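You operate a simulated robot arm through the tools that you are given. There is no shell and no other tool. Be economical: measure what you need, move in short steps, check, and stop when the job is done.

You are at the controls of a simulated two-armed robot. One attempt, no reset.

Task
Slide core 57 onto the purple peg, then push the board in and lock it.
Fine: the red knob frees the board and ends at HELD; pull the board out to load it. Where these are worked on the way, their far stop is far enough and under half their travel is too little: peg board.

It is judged by the outcome, as a careful person would: the job done as asked, and still so three seconds after it is handed in. It fails if anything else is knocked over, pushed out of place, dropped, spilled or broken.

Robot
Two 7-joint arms with two-finger parallel grippers on one trunk, on a base that drives. Base frame: it is fixed to the floor where the robot stands at the start and does not move with it; the origin is under the middle of the robot, x ahead of it, y to its left, z up. Readings come in m, rad, newtons and seconds.
The left shoulder is at the start at [0.02, 0.113, 1.222], the right one opposite. With the tool pointing down near the work surface each hand reaches from about 0.14 to 0.58 m from the robot's upright axis, wherever it stands, measured 20 degrees to its own side. Places, roughly: peg board [0.4, -0.4, 0.8]; peg board knob [0.6, 0, 0.7]. Payload 1.57 kg a hand.
Tool frame (each hand has its own): the origin (TCP) lies between the finger pads and is the grasp point; the fingertips stand 0.03 m ahead of it; z points along the fingers, y is the line along which they close. The gripper opens to 0.08 m. The fingers are 0.017 m wide and 0.012 m thick; the gripper's body (0.04 by 0.082 m) begins 0.08 m behind the TCP.
Orientation is that of the tool frame in the base frame, as a unit quaternion [w, x, y, z]. With the fingers straight down and closing along the base's y, the tool's x points along the base's -x, its y along +y and its z along -z.

Tools
- The arms move only by the tool jog_arm. It takes "left_rows", "right_rows" or both (then of equal length, played together; a hand with none holds still); each is a list of rows, each an object of numbers (a shift or turn left out is 0, a gripper value left out holds the last): "wx", "wy", "wz": the turn, a rotation vector about the tool's x, y, z in units of 180 degrees (1.0 is 180 degrees); "x", "y", "z": the shift along the tool's x, y, z in units of 100 mm (1.0 is 100 mm); "grip": the closure, from 0 (fully open) to 1 (shut). In form: [{"wx": .., "wy": .., "wz": .., "x": .., "y": .., "z": .., "grip": ..}, ...]. A call has 1 to 8 rows; each row is the pose to reach, as a shift and turn from the pose commanded when the call began, along the tool's axes at that moment. A call with a number of a shift or a turn outside -1 to 1 is refused whole. Rows are played at 5 a second. More than 0.05 m and 0.15 rad between two rows, or a gripper value outside its range, and nothing of the call is played. A pose out of reach is approached as far as the arm can. The call stops where the force on the tool passes 70 N (or 10 N more than at its start, if that is more) or the arm is blocked; 0.2 s more then pass. Each finger travels about 0.045 m/s and halts on what it meets, pressing with about 41 N; the grip force reading is that of the motor and also rises with nothing between the fingers. The clock runs only during rows and for 0.2 s after the last one: add rows that repeat a pose to give the fingers time. It gives the time, the measured TCP pose, the force on the tool (base axes), the opening and the grip force at its end, in the units of the frame above (readings bear some noise), with the torque about the TCP (base axes, N m) and any sound that the robot's microphone picked up.
- Cameras (640 x 400 px; columns grow to the right, rows downward): "scene" is now at [0.082, -0.0486, 1.3457]; the picture's right is [-0.56, -0.83, 0.00], its down [-0.49, 0.33, -0.81] and it looks along [0.67, -0.45, -0.59] (base axes); focal length 214 px, centre (320, 200). "left" rides on the left gripper at [0.072, 0.007, -0.122] in its tool frame; the picture's right is [-0.09, 1.00, 0.00], its down [-0.84, -0.08, -0.54] and it looks along [-0.54, -0.05, 0.84] (tool axes); focal length 238 px, centre (320, 200). "right" rides on the right gripper at [0.072, -0.007, -0.122] in its tool frame; the picture's right is [0.09, 1.00, 0.00], its down [-0.84, 0.08, -0.54] and it looks along [-0.54, 0.05, 0.84] (tool axes); focal length 238 px, centre (320, 200). There is no depth. A picture from a camera that has moved, and an enlarged one, comes with that camera's place and axes in the base frame and with its lens.
- snapshot(camera): a new picture of that camera. The clock stands still meanwhile.
- slide_trunk(by): slides the trunk up (or, below 0, down) by that many m; the arms and the scene camera ride with it, the base frame stays. It gives what a move gives, with no picture.
- base_move(legs): drives the robot by 1 to 6 legs, each [ahead, left, turn to the left] in m, m and rad, along the robot's own axes; the way and the turn of a leg run together, so that a leg with both is an arc; at most 1.5 m and 3.142 rad a leg. The arms and the cameras ride along, it lands a little off, and it stops where it bumps. It gives what a move gives.
- turn_head(pan, tilt): turns the head with the scene camera to pan (to the left, within 1.396 rad either way) and tilt (down, from -0.506 to 1.204), counted from straight ahead of the robot. It gives what a move gives.
- close_up(camera, box): a new picture of the part [left, top, right, bottom] of that camera's present view, enlarged. The clock stands still meanwhile.
- hand_in(): hands the job in; it is judged then, once.

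Work in short steps. Places have to be worked out from the pictures, the camera data and where the tool is seen: move nearer, look again, correct. Check each grasp and each placing, and mend what went wrong. You have 120 turns and 108 pictures in all, those below and enlarged ones among them. Open the grippers and draw the arms clear of the work before you hand the job in, unless the task says otherwise; then end with one line.

The tools are called after ">>>" by a JSON object that holds its "method" and its "body". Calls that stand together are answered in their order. jog_arm: Moves the arms, as the interface text tells. Its arguments: {"type":"object","properties":{"left_rows":{"type":"array"},"right_rows":{"type":"array"}},"required":[]} The other tools are called the same way: slide_trunk (by) slides the trunk up or down; base_move (legs) drives the base; turn_head (pan, tilt) turns the head that bears the scene camera; snapshot (camera) takes a picture; close_up (camera, box) takes an enlarged picture of a part of a camera's view; hand_in () hands the job in.

At the start:

```text
time: 0.0
left_tcp_pos: [0.4542, -0.0031, 1.1317]
left_tcp_rot: [0.001, 0.0, 1.0, 0.0]
left_ft_force: [-0.1, 0.2, 0.2]
left_ft_torque: [0.02, -0.02, 0.0]
left_opening: 0.0801
left_grip_force: 0.1
right_tcp_pos: [0.2766, -0.2891, 1.1977]
right_tcp_rot: [-0.001, 0.0, 1.0, 0.0]
right_ft_force: [-0.2, -0.6, -0.6]
right_ft_torque: [0.0, -0.01, -0.02]
right_opening: 0.0799
right_grip_force: 0.0
trunk travel left (down, up): [-0.275, 0.295]
robot x, y, heading: [0.0012, 0.0003, -0.007]
head pan, tilt: [-0.595, 0.632]
```

scene: 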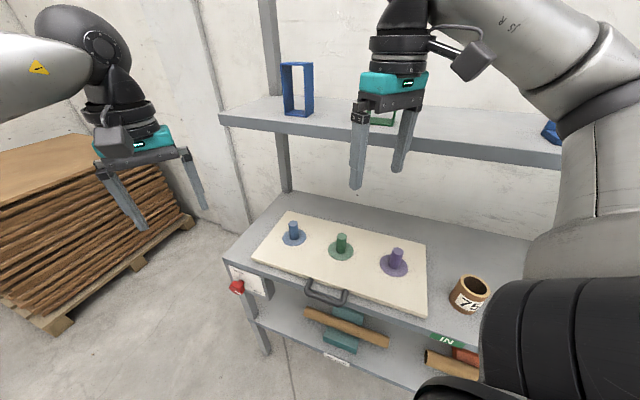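
right: 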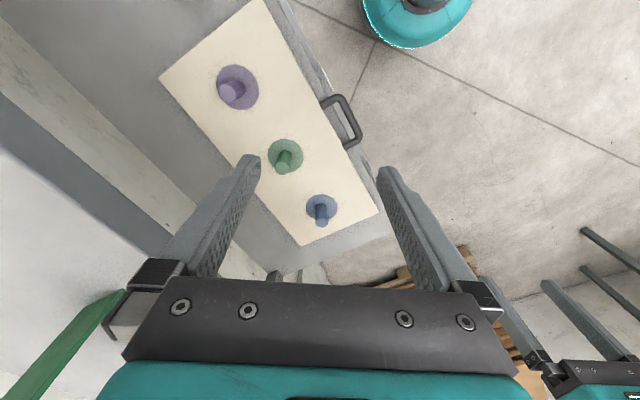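
left: 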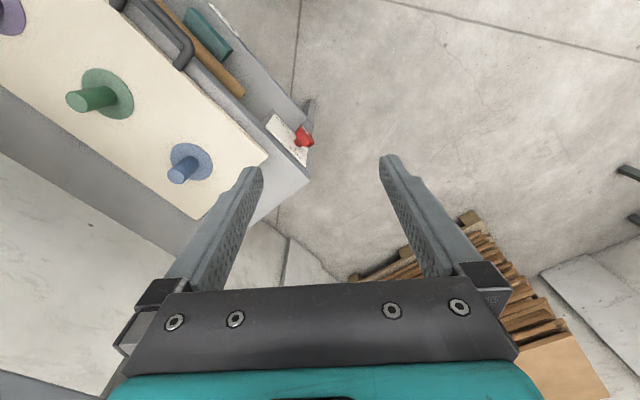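

The scene shows the board with three pegs, a red knob on the bench's left end, and a core at the right. I look closer at the knob and at the core's label.

>>> {"method": "close_up", "body": {"camera": "scene", "box": [200, 240, 360, 340]}}

>>> {"method": "close_up", "body": {"camera": "scene", "box": [390, 250, 550, 350]}}

>>> {"method": "turn_head", "body": {"pan": -1.2, "tilt": 0.7}}

>>> {"method": "snapshot", "body": {"camera": "scene"}}

```text
4.00 times, centred on (280, 290) of scene
camera zoom: at [0.082, -0.0486, 1.3457], right [-0.56, -0.83, 0.0], down [-0.49, 0.33, -0.81], along [0.67, -0.45, -0.59], focal length 858 px, centre (480, -160)
```

zoom: 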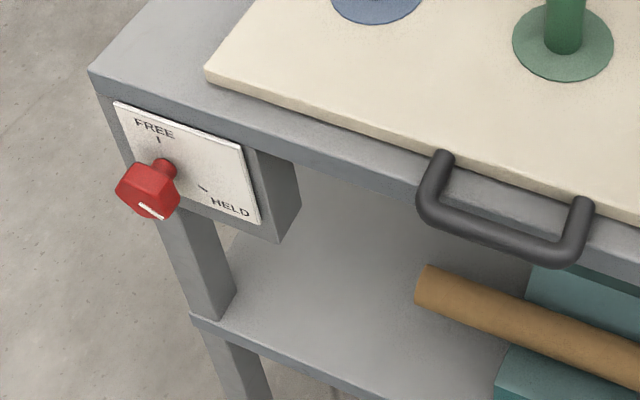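

```text
4.00 times, centred on (470, 300) of scene
camera zoom: at [0.082, -0.0486, 1.3457], right [-0.56, -0.83, 0.0], down [-0.49, 0.33, -0.81], along [0.67, -0.45, -0.59], focal length 858 px, centre (-280, -200)
```

zoom: 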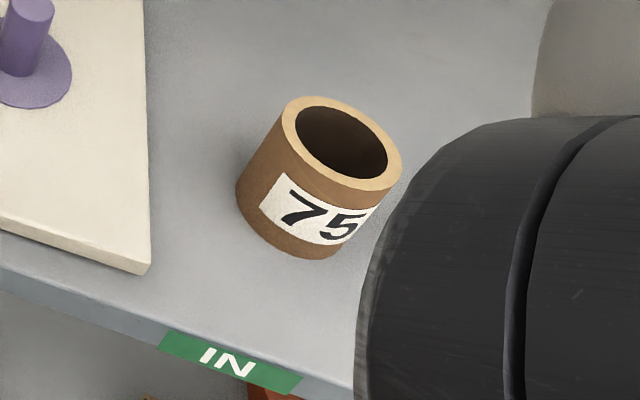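

```text
time: 1.0
left_tcp_pos: [0.4531, -0.002, 1.1301]
left_tcp_rot: [0.001, 0.0, 1.0, 0.0]
left_ft_force: [-0.5, 0.8, 0.4]
left_ft_torque: [0.0, 0.0, -0.01]
left_opening: 0.0799
left_grip_force: 0.0
right_tcp_pos: [0.2777, -0.2889, 1.1977]
right_tcp_rot: [0.001, 0.0, 1.0, 0.0]
right_ft_force: [-0.1, 1.2, -0.3]
right_ft_torque: [0.01, -0.01, 0.0]
right_opening: 0.0801
right_grip_force: 0.1
trunk travel left (down, up): [-0.275, 0.295]
robot x, y, heading: [0.003, 0.0006, 0.005]
head pan, tilt: [-1.201, 0.7]
```

```text
102 pictures are left
camera scene: at [0.0405, -0.0788, 1.3399], right [-0.93, -0.36, 0.0], down [-0.23, 0.6, -0.77], along [0.28, -0.71, -0.64], focal length 214 px, centre (320, 200)
```

scene: 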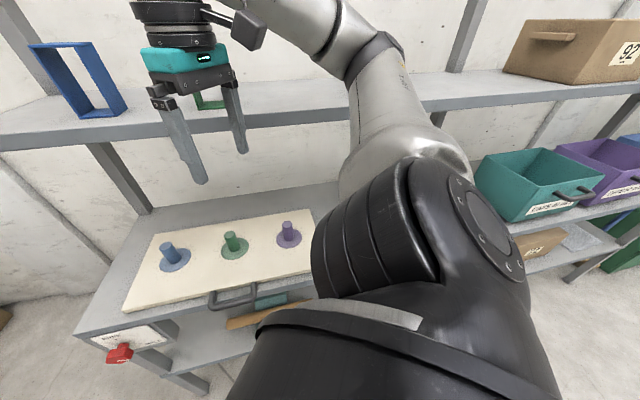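

The core on the bench reads 75, so 57 must be elsewhere. I look around.

>>> {"method": "turn_head", "body": {"pan": 0.3, "tilt": 0.6}}

>>> {"method": "snapshot", "body": {"camera": "scene"}}

>>> {"method": "turn_head", "body": {"pan": 1.3, "tilt": 0.6}}

>>> {"method": "snapshot", "body": {"camera": "scene"}}

>>> {"method": "turn_head", "body": {"pan": -1.396, "tilt": 0.5}}

>>> {"method": "snapshot", "body": {"camera": "scene"}}

```text
time: 2.6
left_tcp_pos: [0.4526, -0.0011, 1.1307]
left_tcp_rot: [0.0, 0.0, 1.0, 0.001]
left_ft_force: [-0.1, -0.1, -0.9]
left_ft_torque: [0.01, -0.02, -0.01]
left_opening: 0.0802
left_grip_force: 0.0
right_tcp_pos: [0.276, -0.2899, 1.1985]
right_tcp_rot: [0.0, 0.0, 1.0, 0.0]
right_ft_force: [0.9, -0.7, 0.1]
right_ft_torque: [-0.02, -0.03, -0.01]
right_opening: 0.0797
right_grip_force: 0.2
trunk travel left (down, up): [-0.275, 0.295]
robot x, y, heading: [0.0024, -0.0011, -0.001]
head pan, tilt: [0.3, 0.6]
```

```text
101 pictures are left
camera scene: at [0.0942, 0.0265, 1.3485], right [0.3, -0.96, 0.0], down [-0.54, -0.17, -0.83], along [0.79, 0.24, -0.56], focal length 214 px, centre (320, 200)
```

scene: 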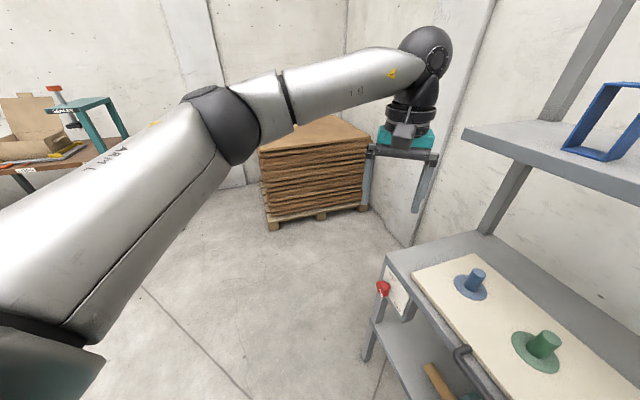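

```text
time: 3.9
left_tcp_pos: [0.4529, -0.0018, 1.1302]
left_tcp_rot: [0.001, 0.0, 1.0, 0.0]
left_ft_force: [1.0, -0.5, -0.3]
left_ft_torque: [0.04, -0.02, 0.01]
left_opening: 0.0802
left_grip_force: 0.1
right_tcp_pos: [0.2767, -0.2901, 1.1976]
right_tcp_rot: [0.0, -0.001, 1.0, 0.0]
right_ft_force: [-0.8, -0.1, 0.3]
right_ft_torque: [-0.02, -0.02, -0.01]
right_opening: 0.0803
right_grip_force: 0.0
trunk travel left (down, up): [-0.275, 0.295]
robot x, y, heading: [0.0018, 0.0011, -0.002]
head pan, tilt: [1.3, 0.6]
```

```text
100 pictures are left
camera scene: at [0.0334, 0.0855, 1.3485], right [0.96, -0.27, 0.0], down [-0.15, -0.54, -0.83], along [0.22, 0.79, -0.56], focal length 214 px, centre (320, 200)
```

scene: 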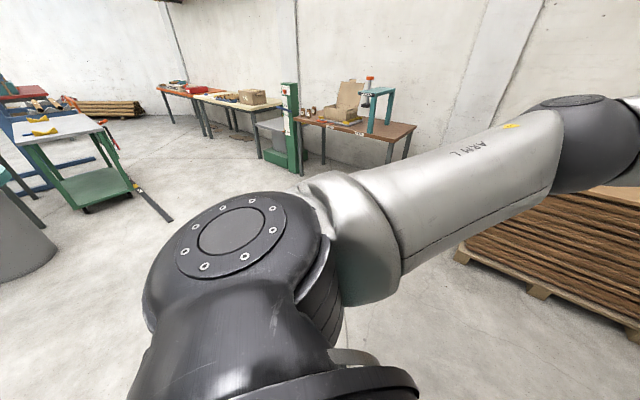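

```text
time: 6.3
left_tcp_pos: [0.4523, -0.0021, 1.1287]
left_tcp_rot: [0.0, 0.0, 1.0, 0.0]
left_ft_force: [-0.2, 0.4, -0.1]
left_ft_torque: [0.01, -0.03, -0.02]
left_opening: 0.0802
left_grip_force: 0.1
right_tcp_pos: [0.2765, -0.2907, 1.1979]
right_tcp_rot: [-0.001, 0.001, 1.0, 0.0]
right_ft_force: [0.6, -0.7, 0.2]
right_ft_torque: [-0.03, 0.0, -0.04]
right_opening: 0.08
right_grip_force: 0.0
trunk travel left (down, up): [-0.275, 0.295]
robot x, y, heading: [-0.0003, 0.0015, 0.001]
head pan, tilt: [-1.396, 0.499]
```

```text
99 pictures are left
camera scene: at [0.0256, -0.0892, 1.3576], right [-0.98, -0.17, 0.0], down [-0.08, 0.47, -0.88], along [0.15, -0.86, -0.48], focal length 214 px, centre (320, 200)
```

scene: 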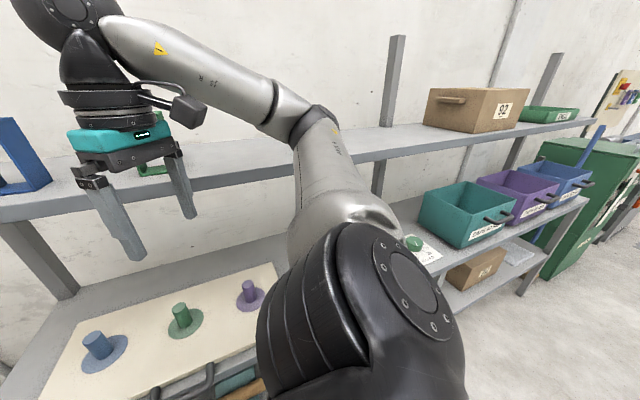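

The right shoulder hides part of the bench. By my estimate the pegs line lies about 0.54 m away and faces heading about -0.96 rad, so I back off slightly and turn to face it.

>>> {"method": "base_move", "body": {"legs": [[0, 0, -0.95], [-0.12, 0, 0]]}}

>>> {"method": "turn_head", "body": {"pan": 0, "tilt": 0.8}}

>>> {"method": "snapshot", "body": {"camera": "scene"}}

>>> {"method": "turn_head", "body": {"pan": -0.6, "tilt": 0.6}}

>>> {"method": "snapshot", "body": {"camera": "scene"}}

```text
time: 9.9
left_tcp_pos: [0.1918, -0.2754, 1.1299]
left_tcp_rot: [0.0, 0.461, 0.887, 0.0]
left_ft_force: [-0.6, 0.1, 0.7]
left_ft_torque: [-0.06, -0.01, 0.03]
left_opening: 0.0801
left_grip_force: 0.0
right_tcp_pos: [-0.1462, -0.2983, 1.1981]
right_tcp_rot: [0.001, 0.462, 0.887, 0.0]
right_ft_force: [-0.3, -0.4, -0.1]
right_ft_torque: [-0.03, -0.04, -0.01]
right_opening: 0.0798
right_grip_force: 0.0
trunk travel left (down, up): [-0.275, 0.295]
robot x, y, heading: [-0.066, 0.0956, -0.957]
head pan, tilt: [-1.396, 0.499]
```

```text
time: 11.5
left_tcp_pos: [0.1921, -0.2764, 1.1302]
left_tcp_rot: [0.0, 0.462, 0.887, -0.001]
left_ft_force: [0.4, -0.3, 0.0]
left_ft_torque: [-0.04, 0.0, 0.0]
left_opening: 0.0801
left_grip_force: 0.1
right_tcp_pos: [-0.1441, -0.2977, 1.1976]
right_tcp_rot: [0.0, 0.462, 0.887, 0.0]
right_ft_force: [0.2, -0.1, -0.1]
right_ft_torque: [0.0, 0.03, 0.02]
right_opening: 0.0798
right_grip_force: 0.0
trunk travel left (down, up): [-0.275, 0.295]
robot x, y, heading: [-0.0658, 0.0937, -0.955]
head pan, tilt: [0.0, 0.799]
```

```text
98 pictures are left
camera scene: at [-0.015, 0.0212, 1.3316], right [-0.82, -0.57, 0.0], down [-0.41, 0.59, -0.7], along [0.4, -0.57, -0.72], focal length 214 px, centre (320, 200)
```

scene: 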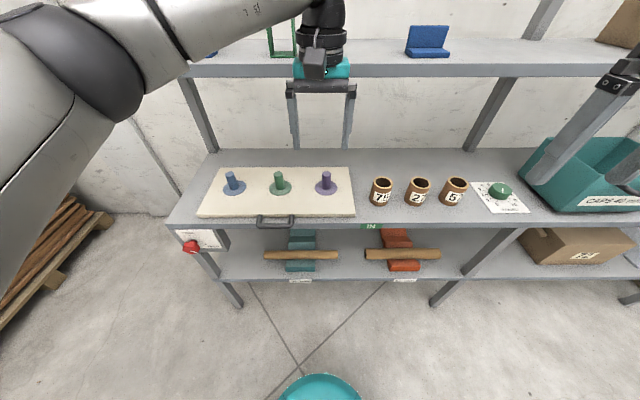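

```text
time: 12.5
left_tcp_pos: [0.1922, -0.2761, 1.1314]
left_tcp_rot: [0.0, 0.46, 0.888, 0.0]
left_ft_force: [0.1, 0.1, 0.1]
left_ft_torque: [0.01, -0.01, 0.01]
left_opening: 0.0802
left_grip_force: 0.1
right_tcp_pos: [-0.1447, -0.2984, 1.1981]
right_tcp_rot: [0.0, 0.462, 0.887, 0.0]
right_ft_force: [0.3, 0.5, -0.1]
right_ft_torque: [0.01, 0.04, -0.02]
right_opening: 0.08
right_grip_force: 0.1
trunk travel left (down, up): [-0.275, 0.295]
robot x, y, heading: [-0.0628, 0.0955, -0.96]
head pan, tilt: [-0.6, 0.6]
```

```text
97 pictures are left
camera scene: at [-0.0602, -0.0012, 1.3485], right [-1.0, -0.01, 0.0], down [-0.01, 0.57, -0.82], along [0.01, -0.82, -0.57], focal length 214 px, centre (320, 200)
```

scene: 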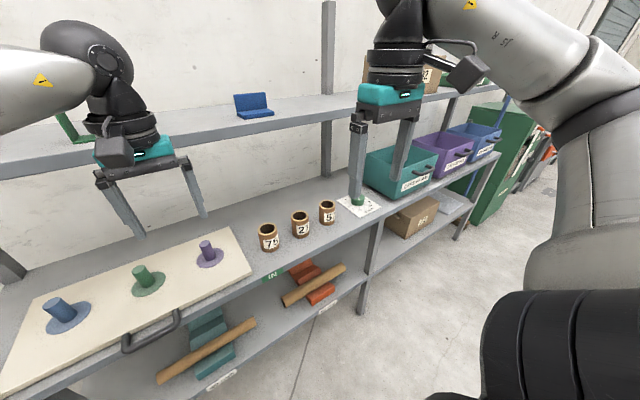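

Now facing the bench; three cores stand in a row. I read their labels.

>>> {"method": "close_up", "body": {"camera": "scene", "box": [240, 185, 360, 260]}}

>>> {"method": "turn_head", "body": {"pan": 0, "tilt": 0.8}}

>>> {"method": "close_up", "body": {"camera": "scene", "box": [350, 160, 510, 260]}}

>>> {"method": "close_up", "body": {"camera": "scene", "box": [165, 155, 365, 280]}}

>>> {"method": "close_up", "body": {"camera": "scene", "box": [170, 215, 250, 265]}}

```text
5.33 times, centred on (300, 222) of scene
camera zoom: at [-0.0602, -0.0012, 1.3485], right [-1.0, -0.01, 0.0], down [-0.01, 0.57, -0.82], along [0.01, -0.82, -0.57], focal length 1144 px, centre (427, 80)
```

zoom: 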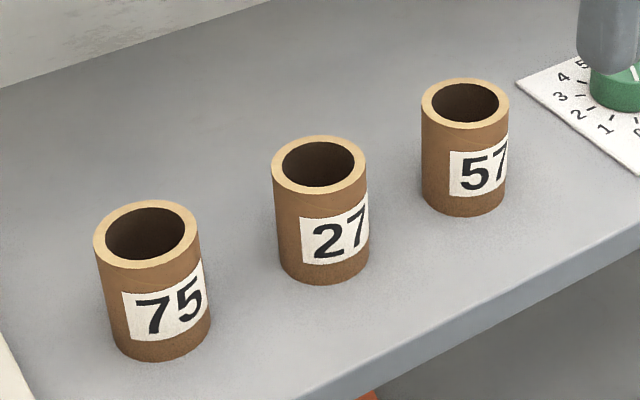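

```text
time: 13.5
left_tcp_pos: [0.1916, -0.2762, 1.1315]
left_tcp_rot: [0.0, 0.461, 0.888, 0.001]
left_ft_force: [-0.3, 0.1, 0.5]
left_ft_torque: [-0.02, 0.01, 0.0]
left_opening: 0.0802
left_grip_force: 0.0
right_tcp_pos: [-0.1448, -0.2979, 1.1975]
right_tcp_rot: [-0.001, 0.462, 0.887, 0.0]
right_ft_force: [-0.2, -0.6, 0.0]
right_ft_torque: [-0.03, 0.02, -0.01]
right_opening: 0.08
right_grip_force: 0.0
trunk travel left (down, up): [-0.275, 0.295]
robot x, y, heading: [-0.0671, 0.0946, -0.959]
head pan, tilt: [0.0, 0.799]
```

```text
4.00 times, centred on (430, 210) of scene
camera zoom: at [-0.015, 0.0211, 1.3317], right [-0.82, -0.57, 0.0], down [-0.41, 0.59, -0.7], along [0.4, -0.57, -0.72], focal length 858 px, centre (-120, 160)
```

zoom: 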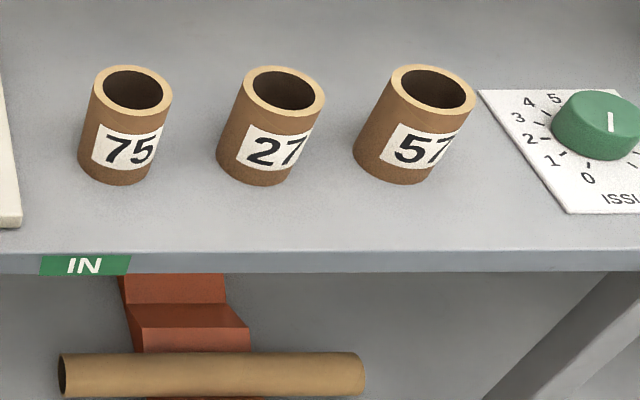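

```text
3.20 times, centred on (265, 218) of scene
camera zoom: at [-0.015, 0.0211, 1.3317], right [-0.82, -0.57, 0.0], down [-0.41, 0.59, -0.7], along [0.4, -0.57, -0.72], focal length 686 px, centre (496, 144)
```

zoom: 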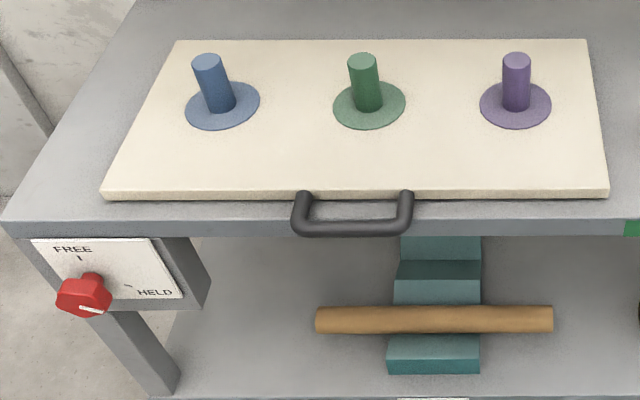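

```text
8.00 times, centred on (210, 240) of scene
camera zoom: at [-0.015, 0.0211, 1.3317], right [-0.82, -0.57, 0.0], down [-0.41, 0.59, -0.7], along [0.4, -0.57, -0.72], focal length 1716 px, centre (1200, -120)
```

zoom: 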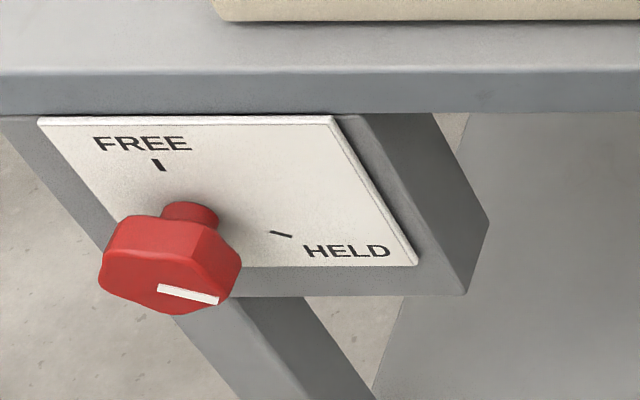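

Core 57 is the rightmost one (beside the green dial), and the knob now points to HELD, so it must go counter-clockwise to FREE. The knob is on the front face at lateral about +0.42 m, so I drive left and start tipping the left hand to horizontal.

>>> {"method": "base_move", "body": {"legs": [[0, 0.22, 0]]}}

>>> {"method": "jog_arm", "body": {"left_rows": [{"wy": -0.045, "z": -0.2}, {"wy": -0.09, "z": -0.4}, {"wy": -0.135, "z": -0.4}, {"wy": -0.18, "z": -0.4}, {"wy": -0.225, "z": -0.4}, {"wy": -0.27, "z": -0.4}, {"wy": -0.315, "z": -0.4}, {"wy": -0.36, "z": -0.4}]}}

```text
time: 15.1
left_tcp_pos: [0.3671, -0.1539, 1.1298]
left_tcp_rot: [0.0, 0.463, 0.886, 0.0]
left_ft_force: [0.4, 0.0, -0.1]
left_ft_torque: [0.01, 0.05, 0.01]
left_opening: 0.0802
left_grip_force: 0.0
right_tcp_pos: [0.0283, -0.1742, 1.1982]
right_tcp_rot: [0.0, 0.464, 0.886, 0.0]
right_ft_force: [-0.2, 0.1, 0.2]
right_ft_torque: [-0.01, 0.02, -0.02]
right_opening: 0.0801
right_grip_force: 0.0
trunk travel left (down, up): [-0.275, 0.295]
robot x, y, heading: [0.1082, 0.2164, -0.961]
head pan, tilt: [0.0, 0.799]
```

```text
time: 16.9
left_tcp_pos: [0.3661, -0.1557, 1.1701]
left_tcp_rot: [0.475, 0.391, 0.748, -0.249]
left_ft_force: [-0.6, 1.4, 0.4]
left_ft_torque: [-0.01, 0.02, 0.01]
left_opening: 0.0799
left_grip_force: 0.3
right_tcp_pos: [0.0286, -0.1749, 1.1992]
right_tcp_rot: [0.0, 0.463, 0.886, 0.0]
right_ft_force: [-0.2, 0.1, -0.3]
right_ft_torque: [-0.05, 0.01, 0.03]
right_opening: 0.0797
right_grip_force: 0.1
trunk travel left (down, up): [-0.275, 0.295]
robot x, y, heading: [0.1042, 0.2186, -0.963]
head pan, tilt: [0.0, 0.799]
```

Tool now points forward and 25° down; I finish the turn to horizontal and lower the trunk.

>>> {"method": "jog_arm", "body": {"left_rows": [{"wy": -0.045}, {"wy": -0.09}, {"wy": -0.14}]}}

>>> {"method": "slide_trunk", "body": {"by": -0.2}}

>>> {"method": "snapshot", "body": {"camera": "left"}}

>>> {"method": "snapshot", "body": {"camera": "scene"}}

```text
refused: row 3 steps farther than a row can; nothing moved
```

```text
time: 19.1
left_tcp_pos: [0.366, -0.1549, 0.9697]
left_tcp_rot: [0.475, 0.391, 0.748, -0.248]
left_ft_force: [-0.1, -0.4, -0.3]
left_ft_torque: [0.01, -0.02, 0.0]
left_opening: 0.0799
left_grip_force: 0.0
right_tcp_pos: [0.0283, -0.1745, 0.9976]
right_tcp_rot: [0.0, 0.463, 0.886, 0.001]
right_ft_force: [0.5, 0.3, -0.5]
right_ft_torque: [0.0, 0.02, -0.02]
right_opening: 0.0799
right_grip_force: 0.1
trunk travel left (down, up): [-0.075, 0.495]
robot x, y, heading: [0.1113, 0.2163, -0.968]
head pan, tilt: [0.0, 0.799]
```

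```text
92 pictures are left
camera left: at [0.2902, -0.0354, 0.9556], right [0.84, 0.54, 0.08], down [-0.14, 0.07, 0.99], along [0.52, -0.84, 0.13], focal length 238 px, centre (320, 200)
```

left: 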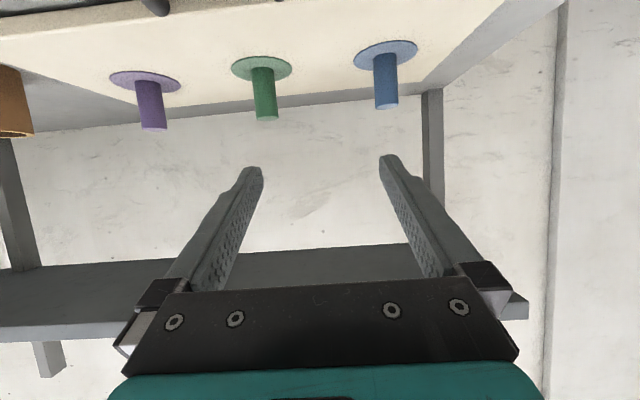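

```text
91 pictures are left
camera scene: at [0.1604, 0.1437, 1.1317], right [-0.82, -0.57, 0.0], down [-0.41, 0.59, -0.7], along [0.4, -0.57, -0.72], focal length 214 px, centre (320, 200)
```

scene: 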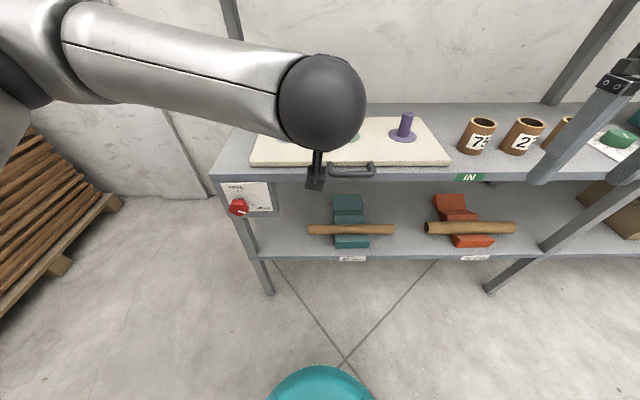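

From two scene views the knob's front is at about (n 0.363, l 0.438, z 0.698) in bench axes, i.e. base (0.567,-0.045,0.698). I finish the turn, back off and move left.

>>> {"method": "jog_arm", "body": {"left_rows": [{"wy": -0.035, "z": -0.3, "y": 0.25}, {"wy": -0.07, "z": -0.6, "y": 0.5}, {"wy": -0.105, "z": -0.6, "y": 0.75}, {"wy": -0.14, "z": -0.6, "y": 1.0}]}}

>>> {"method": "jog_arm", "body": {"left_rows": [{"x": 0.3, "y": 0.3}, {"x": 0.6, "y": 0.6}, {"x": 0.9, "y": 0.9}, {"x": 1.0, "y": 1.0}]}}

>>> {"method": "jog_arm", "body": {"left_rows": [{"x": 0.4, "y": 0.1}, {"x": 0.7, "y": 0.2}, {"x": 1.0, "y": 0.28}]}}

>>> {"method": "snapshot", "body": {"camera": "left"}}

>>> {"method": "snapshot", "body": {"camera": "scene"}}

```text
time: 20.1
left_tcp_pos: [0.42, -0.0945, 0.9883]
left_tcp_rot: [0.627, 0.328, 0.626, -0.329]
left_ft_force: [0.7, 1.3, -0.1]
left_ft_torque: [-0.05, -0.01, -0.05]
left_opening: 0.08
left_grip_force: 0.1
left hand out of reach, approached as far as the arm can: row 2, 3, 4
right_tcp_pos: [0.0278, -0.175, 0.9982]
right_tcp_rot: [0.001, 0.464, 0.886, 0.001]
right_ft_force: [0.1, 0.4, -0.4]
right_ft_torque: [-0.01, 0.01, 0.04]
right_opening: 0.0802
right_grip_force: 0.0
trunk travel left (down, up): [-0.075, 0.495]
robot x, y, heading: [0.1096, 0.2184, -0.962]
head pan, tilt: [0.0, 0.799]
```

```text
time: 21.1
left_tcp_pos: [0.4152, -0.085, 0.954]
left_tcp_rot: [0.625, 0.327, 0.628, -0.327]
left_ft_force: [0.3, 0.3, 0.4]
left_ft_torque: [-0.03, -0.03, 0.02]
left_opening: 0.0801
left_grip_force: 0.0
left hand out of reach, approached as far as the arm can: row 1, 2, 3, 4
right_tcp_pos: [0.0292, -0.1745, 0.9987]
right_tcp_rot: [0.0, 0.463, 0.886, 0.001]
right_ft_force: [0.4, -0.3, 1.1]
right_ft_torque: [0.03, -0.01, -0.01]
right_opening: 0.0801
right_grip_force: 0.1
trunk travel left (down, up): [-0.075, 0.495]
robot x, y, heading: [0.1101, 0.2186, -0.968]
head pan, tilt: [0.0, 0.799]
```

```text
time: 21.9
left_tcp_pos: [0.3866, -0.0919, 0.8929]
left_tcp_rot: [0.627, 0.326, 0.628, -0.325]
left_ft_force: [-0.4, 0.5, 0.0]
left_ft_torque: [0.0, 0.01, 0.02]
left_opening: 0.0801
left_grip_force: 0.1
left hand out of reach, approached as far as the arm can: row 1, 2, 3
right_tcp_pos: [0.0298, -0.1753, 0.9979]
right_tcp_rot: [-0.001, 0.464, 0.886, 0.0]
right_ft_force: [0.2, 0.8, 0.0]
right_ft_torque: [-0.03, -0.01, 0.0]
right_opening: 0.0799
right_grip_force: 0.1
trunk travel left (down, up): [-0.075, 0.495]
robot x, y, heading: [0.1108, 0.2166, -0.963]
head pan, tilt: [0.0, 0.799]
```

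```text
90 pictures are left
camera left: at [0.3212, 0.012, 0.82], right [0.81, 0.57, 0.09], down [-0.37, 0.4, 0.84], along [0.44, -0.72, 0.54], focal length 238 px, centre (320, 200)
```

left: 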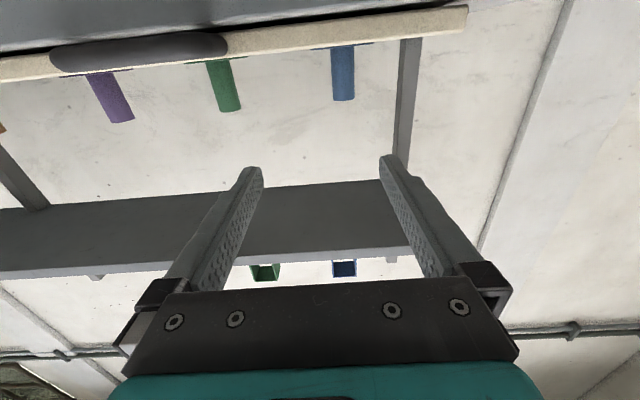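

```text
89 pictures are left
camera scene: at [0.1604, 0.1438, 1.1317], right [-0.82, -0.57, 0.0], down [-0.41, 0.59, -0.7], along [0.4, -0.57, -0.72], focal length 214 px, centre (320, 200)
```

scene: 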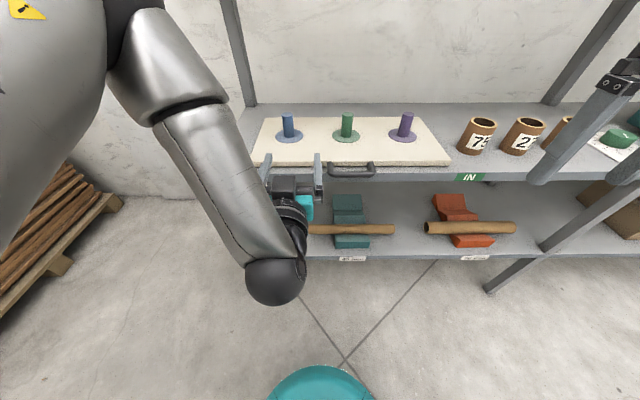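

The horizontal tool at this closeness is out of the arm's reach; the wrist is too close to the body. I back the base up by 0.2 m and check whether the hand then comes free.

>>> {"method": "base_move", "body": {"legs": [[-0.2, 0, 0]]}}

>>> {"method": "jog_arm", "body": {"left_rows": [{"z": 0.3}, {"z": 0.6}, {"z": 1.0}, {"z": 1.0}]}}

```text
time: 23.5
left_tcp_pos: [0.2715, 0.0752, 0.8937]
left_tcp_rot: [0.626, 0.326, 0.629, -0.324]
left_ft_force: [0.1, 0.1, -0.1]
left_ft_torque: [-0.01, 0.0, -0.02]
left_opening: 0.08
left_grip_force: 0.1
right_tcp_pos: [-0.0875, -0.0066, 0.9978]
right_tcp_rot: [0.0, 0.463, 0.886, -0.001]
right_ft_force: [0.2, -0.3, 0.1]
right_ft_torque: [0.06, -0.01, 0.01]
right_opening: 0.0801
right_grip_force: 0.0
trunk travel left (down, up): [-0.075, 0.495]
robot x, y, heading: [-0.0097, 0.3886, -0.963]
head pan, tilt: [0.0, 0.799]
```

```text
time: 24.5
left_tcp_pos: [0.3054, -0.0157, 0.9069]
left_tcp_rot: [0.626, 0.325, 0.631, -0.322]
left_ft_force: [0.3, -0.4, 0.7]
left_ft_torque: [0.03, 0.0, 0.01]
left_opening: 0.0798
left_grip_force: 0.0
left hand out of reach, approached as far as the arm can: row 1, 2, 3, 4
right_tcp_pos: [-0.0882, -0.0061, 0.9984]
right_tcp_rot: [-0.001, 0.463, 0.886, -0.001]
right_ft_force: [0.0, 0.3, -0.1]
right_ft_torque: [-0.01, 0.01, 0.01]
right_opening: 0.0802
right_grip_force: 0.1
trunk travel left (down, up): [-0.075, 0.495]
robot x, y, heading: [-0.0061, 0.3869, -0.969]
head pan, tilt: [0.0, 0.799]
```

Still limited laterally. I look at the arm's configuration before choosing another wrist roll.

>>> {"method": "turn_head", "body": {"pan": 0.35, "tilt": 0.75}}

>>> {"method": "snapshot", "body": {"camera": "scene"}}

```text
time: 25.4
left_tcp_pos: [0.3037, -0.0146, 0.906]
left_tcp_rot: [0.626, 0.326, 0.63, -0.323]
left_ft_force: [-0.3, 0.5, 0.4]
left_ft_torque: [-0.01, -0.01, -0.03]
left_opening: 0.08
left_grip_force: 0.0
right_tcp_pos: [-0.0872, -0.007, 0.9978]
right_tcp_rot: [0.0, 0.463, 0.886, 0.0]
right_ft_force: [0.0, -0.7, -0.3]
right_ft_torque: [0.02, 0.0, 0.02]
right_opening: 0.0799
right_grip_force: 0.0
trunk travel left (down, up): [-0.075, 0.495]
robot x, y, heading: [-0.0079, 0.3861, -0.959]
head pan, tilt: [0.351, 0.75]
```

```text
88 pictures are left
camera scene: at [0.0657, 0.3296, 1.1356], right [-0.58, -0.82, 0.0], down [-0.56, 0.39, -0.73], along [0.6, -0.42, -0.68], focal length 214 px, centre (320, 200)
```

scene: 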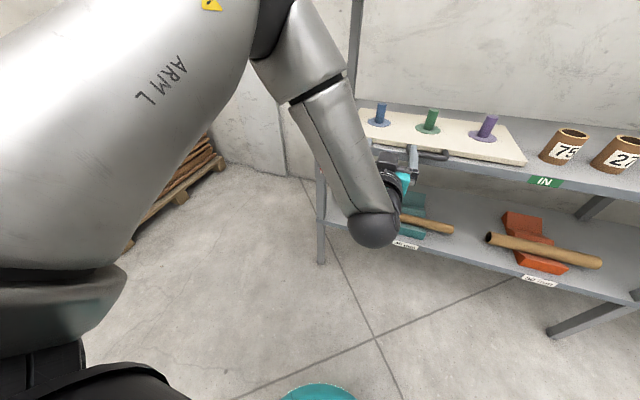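

The wrist joint seems limited with the forearm coming down steeply. Rolling the tool so its x points left should let the elbow hang at the left side, so I roll +65° about the tool axis and see if the hand follows.

>>> {"method": "jog_arm", "body": {"left_rows": [{"wz": 0.045}, {"wz": 0.09}, {"wz": 0.135}, {"wz": 0.18}, {"wz": 0.225}, {"wz": 0.27}, {"wz": 0.315}, {"wz": 0.36}]}}

>>> {"method": "snapshot", "body": {"camera": "scene"}}

```text
time: 27.1
left_tcp_pos: [0.3044, -0.0158, 0.907]
left_tcp_rot: [0.702, 0.613, 0.357, 0.063]
left_ft_force: [-0.3, -0.1, 0.6]
left_ft_torque: [-0.02, -0.02, -0.02]
left_opening: 0.0798
left_grip_force: 0.1
right_tcp_pos: [-0.0885, -0.0083, 0.9987]
right_tcp_rot: [-0.001, 0.463, 0.886, 0.0]
right_ft_force: [0.2, -1.0, 1.1]
right_ft_torque: [0.0, -0.02, -0.02]
right_opening: 0.0798
right_grip_force: 0.0
trunk travel left (down, up): [-0.075, 0.495]
robot x, y, heading: [-0.0075, 0.3839, -0.962]
head pan, tilt: [0.351, 0.75]
```

```text
87 pictures are left
camera scene: at [0.0657, 0.3296, 1.1356], right [-0.57, -0.82, 0.0], down [-0.56, 0.39, -0.73], along [0.6, -0.42, -0.68], focal length 214 px, centre (320, 200)
```

scene: 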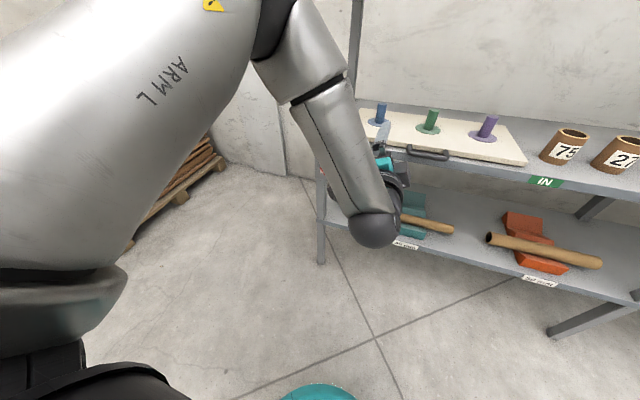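

The roll followed cleanly and the command follows the reached pose. What limits it is the wrist bend with a steep forearm, so I lower the trunk, back away further and work with the arm more stretched.

>>> {"method": "base_move", "body": {"legs": [[-0.22, 0.1, 0]]}}

>>> {"method": "slide_trunk", "body": {"by": -0.07}}

>>> {"method": "jog_arm", "body": {"left_rows": [{"z": 0.4}, {"z": 0.8}, {"z": 1.0}, {"z": 1.0}]}}

>>> {"method": "jog_arm", "body": {"left_rows": [{"z": 0.4}, {"z": 0.8}, {"z": 1.0}, {"z": 1.0}]}}

>>> {"method": "snapshot", "body": {"camera": "scene"}}

```text
time: 28.9
left_tcp_pos: [0.2644, 0.2175, 0.9067]
left_tcp_rot: [0.702, 0.612, 0.358, 0.064]
left_ft_force: [-0.2, 0.2, 0.1]
left_ft_torque: [-0.01, 0.01, 0.02]
left_opening: 0.0801
left_grip_force: 0.0
right_tcp_pos: [-0.1278, 0.2258, 0.9981]
right_tcp_rot: [-0.001, 0.462, 0.887, 0.0]
right_ft_force: [0.1, 0.4, 0.3]
right_ft_torque: [0.02, -0.03, 0.01]
right_opening: 0.0803
right_grip_force: 0.0
trunk travel left (down, up): [-0.075, 0.495]
robot x, y, heading: [-0.0501, 0.6198, -0.956]
head pan, tilt: [0.351, 0.75]
```

```text
time: 30.0
left_tcp_pos: [0.2647, 0.2182, 0.8374]
left_tcp_rot: [0.702, 0.612, 0.359, 0.064]
left_ft_force: [0.2, 0.1, 0.1]
left_ft_torque: [-0.01, 0.02, 0.02]
left_opening: 0.08
left_grip_force: 0.0
right_tcp_pos: [-0.1271, 0.2256, 0.9271]
right_tcp_rot: [0.0, 0.462, 0.887, 0.001]
right_ft_force: [-0.6, 0.7, 0.1]
right_ft_torque: [-0.01, 0.01, 0.02]
right_opening: 0.0801
right_grip_force: 0.1
trunk travel left (down, up): [-0.005, 0.565]
robot x, y, heading: [-0.0518, 0.619, -0.964]
head pan, tilt: [0.351, 0.75]
```

```text
time: 31.0
left_tcp_pos: [0.3074, 0.131, 0.8483]
left_tcp_rot: [0.699, 0.613, 0.363, 0.066]
left_ft_force: [-0.3, -0.4, 0.4]
left_ft_torque: [-0.02, 0.01, 0.01]
left_opening: 0.08
left_grip_force: 0.1
left hand out of reach, approached as far as the arm can: row 1, 2, 3, 4
right_tcp_pos: [-0.1275, 0.2247, 0.927]
right_tcp_rot: [-0.001, 0.461, 0.887, 0.0]
right_ft_force: [-0.1, 0.6, 1.0]
right_ft_torque: [0.01, -0.01, 0.02]
right_opening: 0.0802
right_grip_force: 0.0
trunk travel left (down, up): [-0.005, 0.565]
robot x, y, heading: [-0.0508, 0.6175, -0.958]
head pan, tilt: [0.351, 0.75]
```

```text
time: 32.0
left_tcp_pos: [0.361, 0.0435, 0.8496]
left_tcp_rot: [0.699, 0.613, 0.361, 0.066]
left_ft_force: [-0.1, -0.5, 0.4]
left_ft_torque: [-0.01, 0.01, 0.0]
left_opening: 0.0799
left_grip_force: 0.0
left hand out of reach, approached as far as the arm can: row 1, 2, 3, 4
right_tcp_pos: [-0.1277, 0.2255, 0.9285]
right_tcp_rot: [0.0, 0.462, 0.887, 0.0]
right_ft_force: [0.0, 0.7, 0.0]
right_ft_torque: [0.0, -0.02, 0.01]
right_opening: 0.0802
right_grip_force: 0.0
trunk travel left (down, up): [-0.005, 0.565]
robot x, y, heading: [-0.0484, 0.6157, -0.958]
head pan, tilt: [0.351, 0.75]
```

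```text
86 pictures are left
camera scene: at [0.0245, 0.563, 1.0656], right [-0.57, -0.82, 0.0], down [-0.56, 0.39, -0.73], along [0.6, -0.42, -0.68], focal length 214 px, centre (320, 200)
```

scene: 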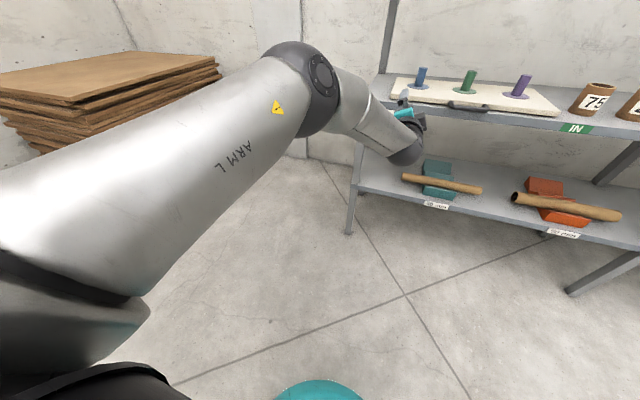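

The arm is stretched now at z 0.85, TCP (n .172, l .32). I try going down and slightly left, with some forward.

>>> {"method": "jog_arm", "body": {"left_rows": [{"x": 0.2, "y": -0.3}, {"x": 0.4, "y": -0.6}, {"x": 0.6, "y": -0.9}, {"x": 0.6, "y": -0.9}]}}

>>> {"method": "jog_arm", "body": {"left_rows": [{"x": 0.2, "y": -0.3}, {"x": 0.4, "y": -0.6}, {"x": 0.6, "y": -0.9}, {"x": 0.6, "y": -0.9}]}}

```text
time: 33.0
left_tcp_pos: [0.355, 0.0142, 0.7722]
left_tcp_rot: [0.692, 0.616, 0.369, 0.07]
left_ft_force: [-0.6, 0.0, -0.2]
left_ft_torque: [-0.01, -0.01, -0.02]
left_opening: 0.0799
left_grip_force: 0.1
left hand out of reach, approached as far as the arm can: row 1, 2, 3, 4
right_tcp_pos: [-0.1277, 0.2251, 0.9289]
right_tcp_rot: [-0.001, 0.462, 0.887, 0.0]
right_ft_force: [1.1, -0.7, -0.2]
right_ft_torque: [0.0, 0.01, 0.0]
right_opening: 0.0802
right_grip_force: 0.0
trunk travel left (down, up): [-0.005, 0.565]
robot x, y, heading: [-0.0529, 0.6207, -0.958]
head pan, tilt: [0.351, 0.75]
```

```text
time: 34.0
left_tcp_pos: [0.3185, 0.0242, 0.7308]
left_tcp_rot: [0.684, 0.619, 0.377, 0.076]
left_ft_force: [0.4, 1.0, -0.6]
left_ft_torque: [-0.02, 0.02, 0.02]
left_opening: 0.0798
left_grip_force: 0.1
left hand out of reach, approached as far as the arm can: row 1, 2, 3, 4
right_tcp_pos: [-0.1276, 0.2257, 0.9276]
right_tcp_rot: [0.0, 0.463, 0.886, 0.0]
right_ft_force: [0.3, -0.1, -0.6]
right_ft_torque: [-0.01, -0.04, -0.02]
right_opening: 0.0799
right_grip_force: 0.1
trunk travel left (down, up): [-0.005, 0.565]
robot x, y, heading: [-0.0526, 0.6206, -0.958]
head pan, tilt: [0.351, 0.75]
```

The hand is now at z 0.73 and nearly level. I lower another 3 cm and use the base to bring the hand sideways in front of the knob.

>>> {"method": "jog_arm", "body": {"left_rows": [{"x": 0.25, "y": -0.25}, {"x": 0.25, "y": -0.25}]}}

>>> {"method": "base_move", "body": {"legs": [[0, 0.16, 0]]}}

>>> {"method": "snapshot", "body": {"camera": "left"}}

>>> {"method": "snapshot", "body": {"camera": "scene"}}

```text
time: 34.6
left_tcp_pos: [0.3183, 0.0253, 0.7324]
left_tcp_rot: [0.685, 0.619, 0.377, 0.075]
left_ft_force: [-0.6, 0.0, 0.1]
left_ft_torque: [0.02, 0.02, 0.02]
left_opening: 0.08
left_grip_force: 0.0
left hand out of reach, approached as far as the arm can: row 1, 2
right_tcp_pos: [-0.1272, 0.2252, 0.9278]
right_tcp_rot: [0.0, 0.462, 0.887, 0.001]
right_ft_force: [0.9, 0.4, -0.7]
right_ft_torque: [0.01, 0.02, 0.0]
right_opening: 0.0802
right_grip_force: 0.0
trunk travel left (down, up): [-0.005, 0.565]
robot x, y, heading: [-0.0486, 0.6168, -0.963]
head pan, tilt: [0.351, 0.75]
```

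```text
time: 36.0
left_tcp_pos: [0.4461, 0.1134, 0.7307]
left_tcp_rot: [0.684, 0.62, 0.377, 0.075]
left_ft_force: [0.0, 0.1, 0.3]
left_ft_torque: [-0.02, 0.02, 0.03]
left_opening: 0.0798
left_grip_force: 0.0
right_tcp_pos: [0.001, 0.3152, 0.928]
right_tcp_rot: [0.001, 0.462, 0.887, 0.001]
right_ft_force: [-0.6, 0.1, -0.1]
right_ft_torque: [-0.03, 0.0, 0.01]
right_opening: 0.0802
right_grip_force: 0.0
trunk travel left (down, up): [-0.005, 0.565]
robot x, y, heading: [0.0824, 0.7104, -0.96]
head pan, tilt: [0.351, 0.75]
```

```text
85 pictures are left
camera left: at [0.4242, 0.2533, 0.7114], right [0.3, 0.17, 0.94], down [-0.95, -0.06, 0.31], along [0.11, -0.98, 0.14], focal length 238 px, centre (320, 200)
```

left: 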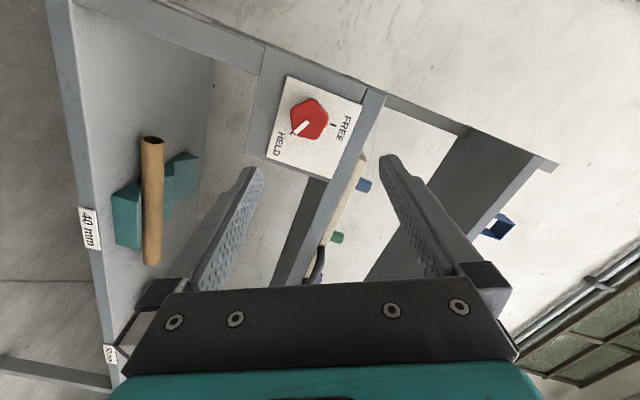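

```text
84 pictures are left
camera scene: at [0.1535, 0.6532, 1.0656], right [-0.57, -0.82, 0.0], down [-0.56, 0.39, -0.73], along [0.6, -0.42, -0.68], focal length 214 px, centre (320, 200)
```

scene: 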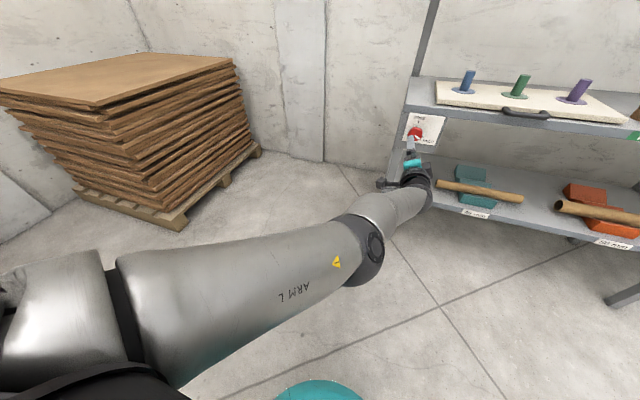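

Knob visible from the wrist camera; it computes to about (0.56,-0.05,0.70). I zoom in to see its shape.

>>> {"method": "close_up", "body": {"camera": "left", "box": [250, 70, 378, 150]}}

```text
5.00 times, centred on (314, 110) of left
camera zoom: at [0.4242, 0.2533, 0.7114], right [0.3, 0.17, 0.94], down [-0.95, -0.06, 0.31], along [0.11, -0.98, 0.14], focal length 1192 px, centre (350, 650)
```

zoom: 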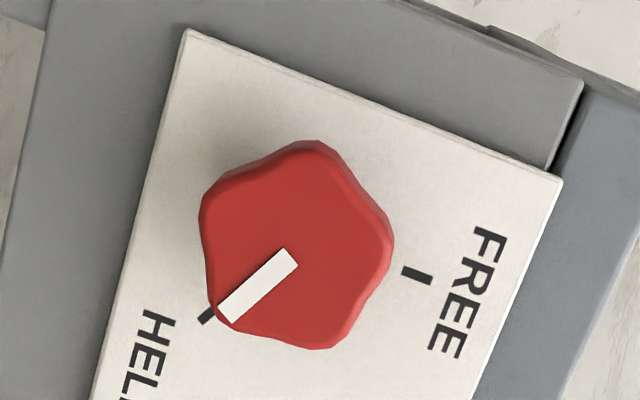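

Five-lobed knob about 5 cm across; pointer at HELD, needs about 110° counter-clockwise. I stretch the arm forward while going down and levelling, then roll +45° for turning room.

>>> {"method": "jog_arm", "body": {"left_rows": [{"z": 0.3, "x": 0.06, "y": -0.12, "wx": -0.004, "wy": -0.01}, {"z": 0.6, "x": 0.12, "y": -0.25, "wx": -0.008, "wy": -0.02}, {"z": 0.8, "x": 0.12, "y": -0.25, "wx": -0.008, "wy": -0.02}, {"z": 0.8, "x": 0.12, "y": -0.25, "wx": -0.008, "wy": -0.02}]}}

>>> {"method": "jog_arm", "body": {"left_rows": [{"wz": 0.045}, {"wz": 0.09}, {"wz": 0.135}, {"wz": 0.18}, {"wz": 0.225}, {"wz": 0.26}]}}

>>> {"method": "snapshot", "body": {"camera": "left"}}

```text
time: 37.0
left_tcp_pos: [0.4468, 0.1004, 0.7632]
left_tcp_rot: [0.696, 0.617, 0.363, 0.065]
left_ft_force: [-0.3, -0.1, -0.6]
left_ft_torque: [0.01, -0.01, 0.01]
left_opening: 0.0801
left_grip_force: 0.1
left hand out of reach, approached as far as the arm can: row 1, 2, 3, 4
right_tcp_pos: [0.0017, 0.3154, 0.9277]
right_tcp_rot: [0.0, 0.463, 0.886, 0.0]
right_ft_force: [0.1, 0.5, -1.1]
right_ft_torque: [-0.02, -0.01, -0.03]
right_opening: 0.0802
right_grip_force: 0.0
trunk travel left (down, up): [-0.005, 0.565]
robot x, y, heading: [0.0783, 0.71, -0.959]
head pan, tilt: [0.351, 0.75]
```

```text
time: 38.4
left_tcp_pos: [0.447, 0.0981, 0.7716]
left_tcp_rot: [0.616, 0.707, 0.085, 0.337]
left_ft_force: [-0.6, -0.2, 0.9]
left_ft_torque: [0.01, 0.0, 0.02]
left_opening: 0.0799
left_grip_force: 0.0
left hand out of reach, approached as far as the arm can: row 1, 2, 3, 4, 5, 6
right_tcp_pos: [-0.0003, 0.3155, 0.9277]
right_tcp_rot: [0.0, 0.463, 0.887, -0.001]
right_ft_force: [0.2, 0.5, 0.1]
right_ft_torque: [-0.02, -0.02, 0.01]
right_opening: 0.0799
right_grip_force: 0.1
trunk travel left (down, up): [-0.005, 0.565]
robot x, y, heading: [0.0827, 0.7133, -0.952]
head pan, tilt: [0.351, 0.75]
```

```text
82 pictures are left
camera left: at [0.4288, 0.2351, 0.8036], right [-0.36, -0.27, 0.89], down [-0.93, 0.01, -0.37], along [0.09, -0.96, -0.26], focal length 238 px, centre (320, 200)
```

left: 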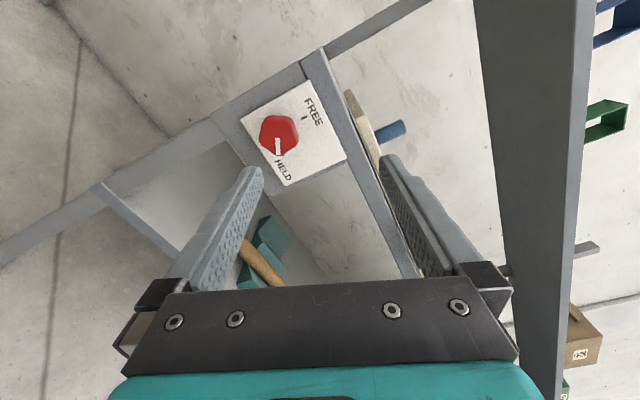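

The level tool at full stretch conflicts with the wrist limit. A better stance is the original heading, where the tool points sideways to the robot: so I yaw the left tool 60° right (relative to the robot) while drawing the arm in.

>>> {"method": "jog_arm", "body": {"left_rows": [{"wx": -0.0177, "wy": -0.0442, "z": -0.15}, {"wx": -0.0354, "wy": -0.0884, "z": -0.3}, {"wx": -0.0531, "wy": -0.1326, "z": -0.45}, {"wx": -0.0708, "wy": -0.1768, "z": -0.6}, {"wx": -0.0885, "wy": -0.221, "z": -0.75}, {"wx": -0.1062, "wy": -0.2652, "z": -0.9}, {"wx": -0.1239, "wy": -0.3094, "z": -1.0}]}}

>>> {"method": "snapshot", "body": {"camera": "scene"}}

```text
time: 40.0
left_tcp_pos: [0.2856, 0.0479, 0.9493]
left_tcp_rot: [0.64, 0.734, -0.226, 0.005]
left_ft_force: [-0.3, 0.4, -0.5]
left_ft_torque: [-0.01, -0.01, 0.01]
left_opening: 0.0801
left_grip_force: 0.0
left hand out of reach, approached as far as the arm can: row 1, 2, 3, 4, 5, 6, 7
right_tcp_pos: [0.002, 0.3162, 0.9285]
right_tcp_rot: [0.0, 0.463, 0.887, 0.0]
right_ft_force: [-0.4, 0.9, 0.4]
right_ft_torque: [-0.01, -0.03, 0.0]
right_opening: 0.0798
right_grip_force: 0.1
trunk travel left (down, up): [-0.005, 0.565]
robot x, y, heading: [0.0816, 0.7081, -0.961]
head pan, tilt: [0.351, 0.75]
```

```text
81 pictures are left
camera scene: at [0.1539, 0.6536, 1.0656], right [-0.57, -0.82, 0.0], down [-0.56, 0.39, -0.73], along [0.6, -0.42, -0.68], focal length 214 px, centre (320, 200)
```

scene: 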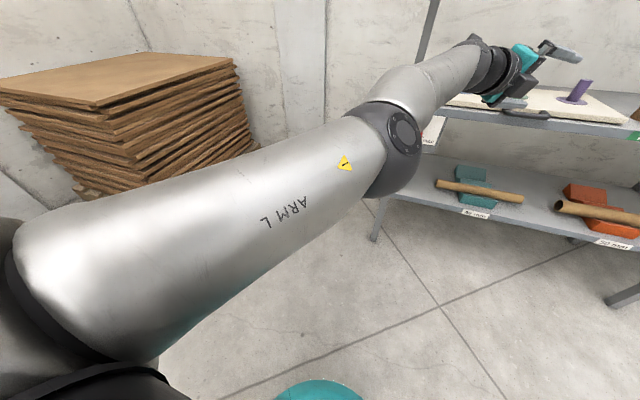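

The arm folded out straight and high but the tool direction is right. I raise the trunk and retract along the tool axis to bend the elbow again.

>>> {"method": "slide_trunk", "body": {"by": 0.15}}

>>> {"method": "jog_arm", "body": {"left_rows": [{"z": -0.3}, {"z": -0.6}, {"z": -1.0}, {"z": -1.0}]}}

>>> {"method": "jog_arm", "body": {"left_rows": [{"z": -0.3}, {"z": -0.6}, {"z": -1.0}, {"z": -1.0}]}}

>>> {"method": "snapshot", "body": {"camera": "scene"}}

```text
time: 41.8
left_tcp_pos: [0.2835, 0.0471, 1.0993]
left_tcp_rot: [0.64, 0.734, -0.227, 0.005]
left_ft_force: [-0.1, 1.1, 0.1]
left_ft_torque: [-0.02, 0.0, -0.04]
left_opening: 0.08
left_grip_force: 0.1
right_tcp_pos: [0.0013, 0.3155, 1.0781]
right_tcp_rot: [0.0, 0.462, 0.887, 0.0]
right_ft_force: [-0.2, 0.5, -0.6]
right_ft_torque: [0.02, -0.03, 0.0]
right_opening: 0.0801
right_grip_force: 0.1
trunk travel left (down, up): [-0.155, 0.415]
robot x, y, heading: [0.0787, 0.7058, -0.961]
head pan, tilt: [0.351, 0.75]
```

```text
time: 42.8
left_tcp_pos: [0.2845, 0.0493, 1.1264]
left_tcp_rot: [0.64, 0.735, -0.226, 0.005]
left_ft_force: [-0.5, -0.2, -0.4]
left_ft_torque: [0.02, -0.02, -0.01]
left_opening: 0.08
left_grip_force: 0.1
left hand out of reach, approached as far as the arm can: row 1, 2, 3, 4
right_tcp_pos: [0.0012, 0.3162, 1.0776]
right_tcp_rot: [0.0, 0.463, 0.887, 0.0]
right_ft_force: [-0.3, -0.1, 0.2]
right_ft_torque: [0.03, 0.02, 0.01]
right_opening: 0.0802
right_grip_force: 0.1
trunk travel left (down, up): [-0.155, 0.415]
robot x, y, heading: [0.0801, 0.7078, -0.962]
head pan, tilt: [0.351, 0.75]
```

```text
time: 43.8
left_tcp_pos: [0.2823, 0.0523, 1.1536]
left_tcp_rot: [0.64, 0.734, -0.227, 0.005]
left_ft_force: [-0.3, -0.6, 0.2]
left_ft_torque: [-0.01, -0.02, 0.01]
left_opening: 0.0799
left_grip_force: 0.0
left hand out of reach, approached as far as the arm can: row 1, 2, 3, 4
right_tcp_pos: [0.0015, 0.3151, 1.0777]
right_tcp_rot: [0.0, 0.463, 0.886, 0.0]
right_ft_force: [0.1, 0.1, -1.0]
right_ft_torque: [0.0, 0.02, 0.0]
right_opening: 0.08
right_grip_force: 0.1
trunk travel left (down, up): [-0.155, 0.415]
robot x, y, heading: [0.0782, 0.7077, -0.957]
head pan, tilt: [0.351, 0.75]
```

```text
80 pictures are left
camera scene: at [0.1535, 0.6532, 1.2156], right [-0.57, -0.82, 0.0], down [-0.56, 0.39, -0.73], along [0.6, -0.42, -0.68], focal length 214 px, centre (320, 200)
```

scene: 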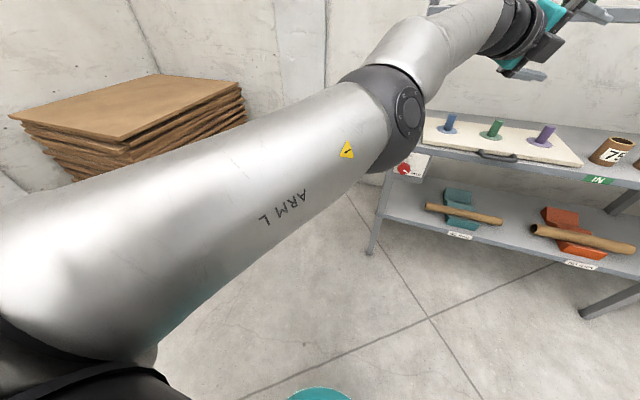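

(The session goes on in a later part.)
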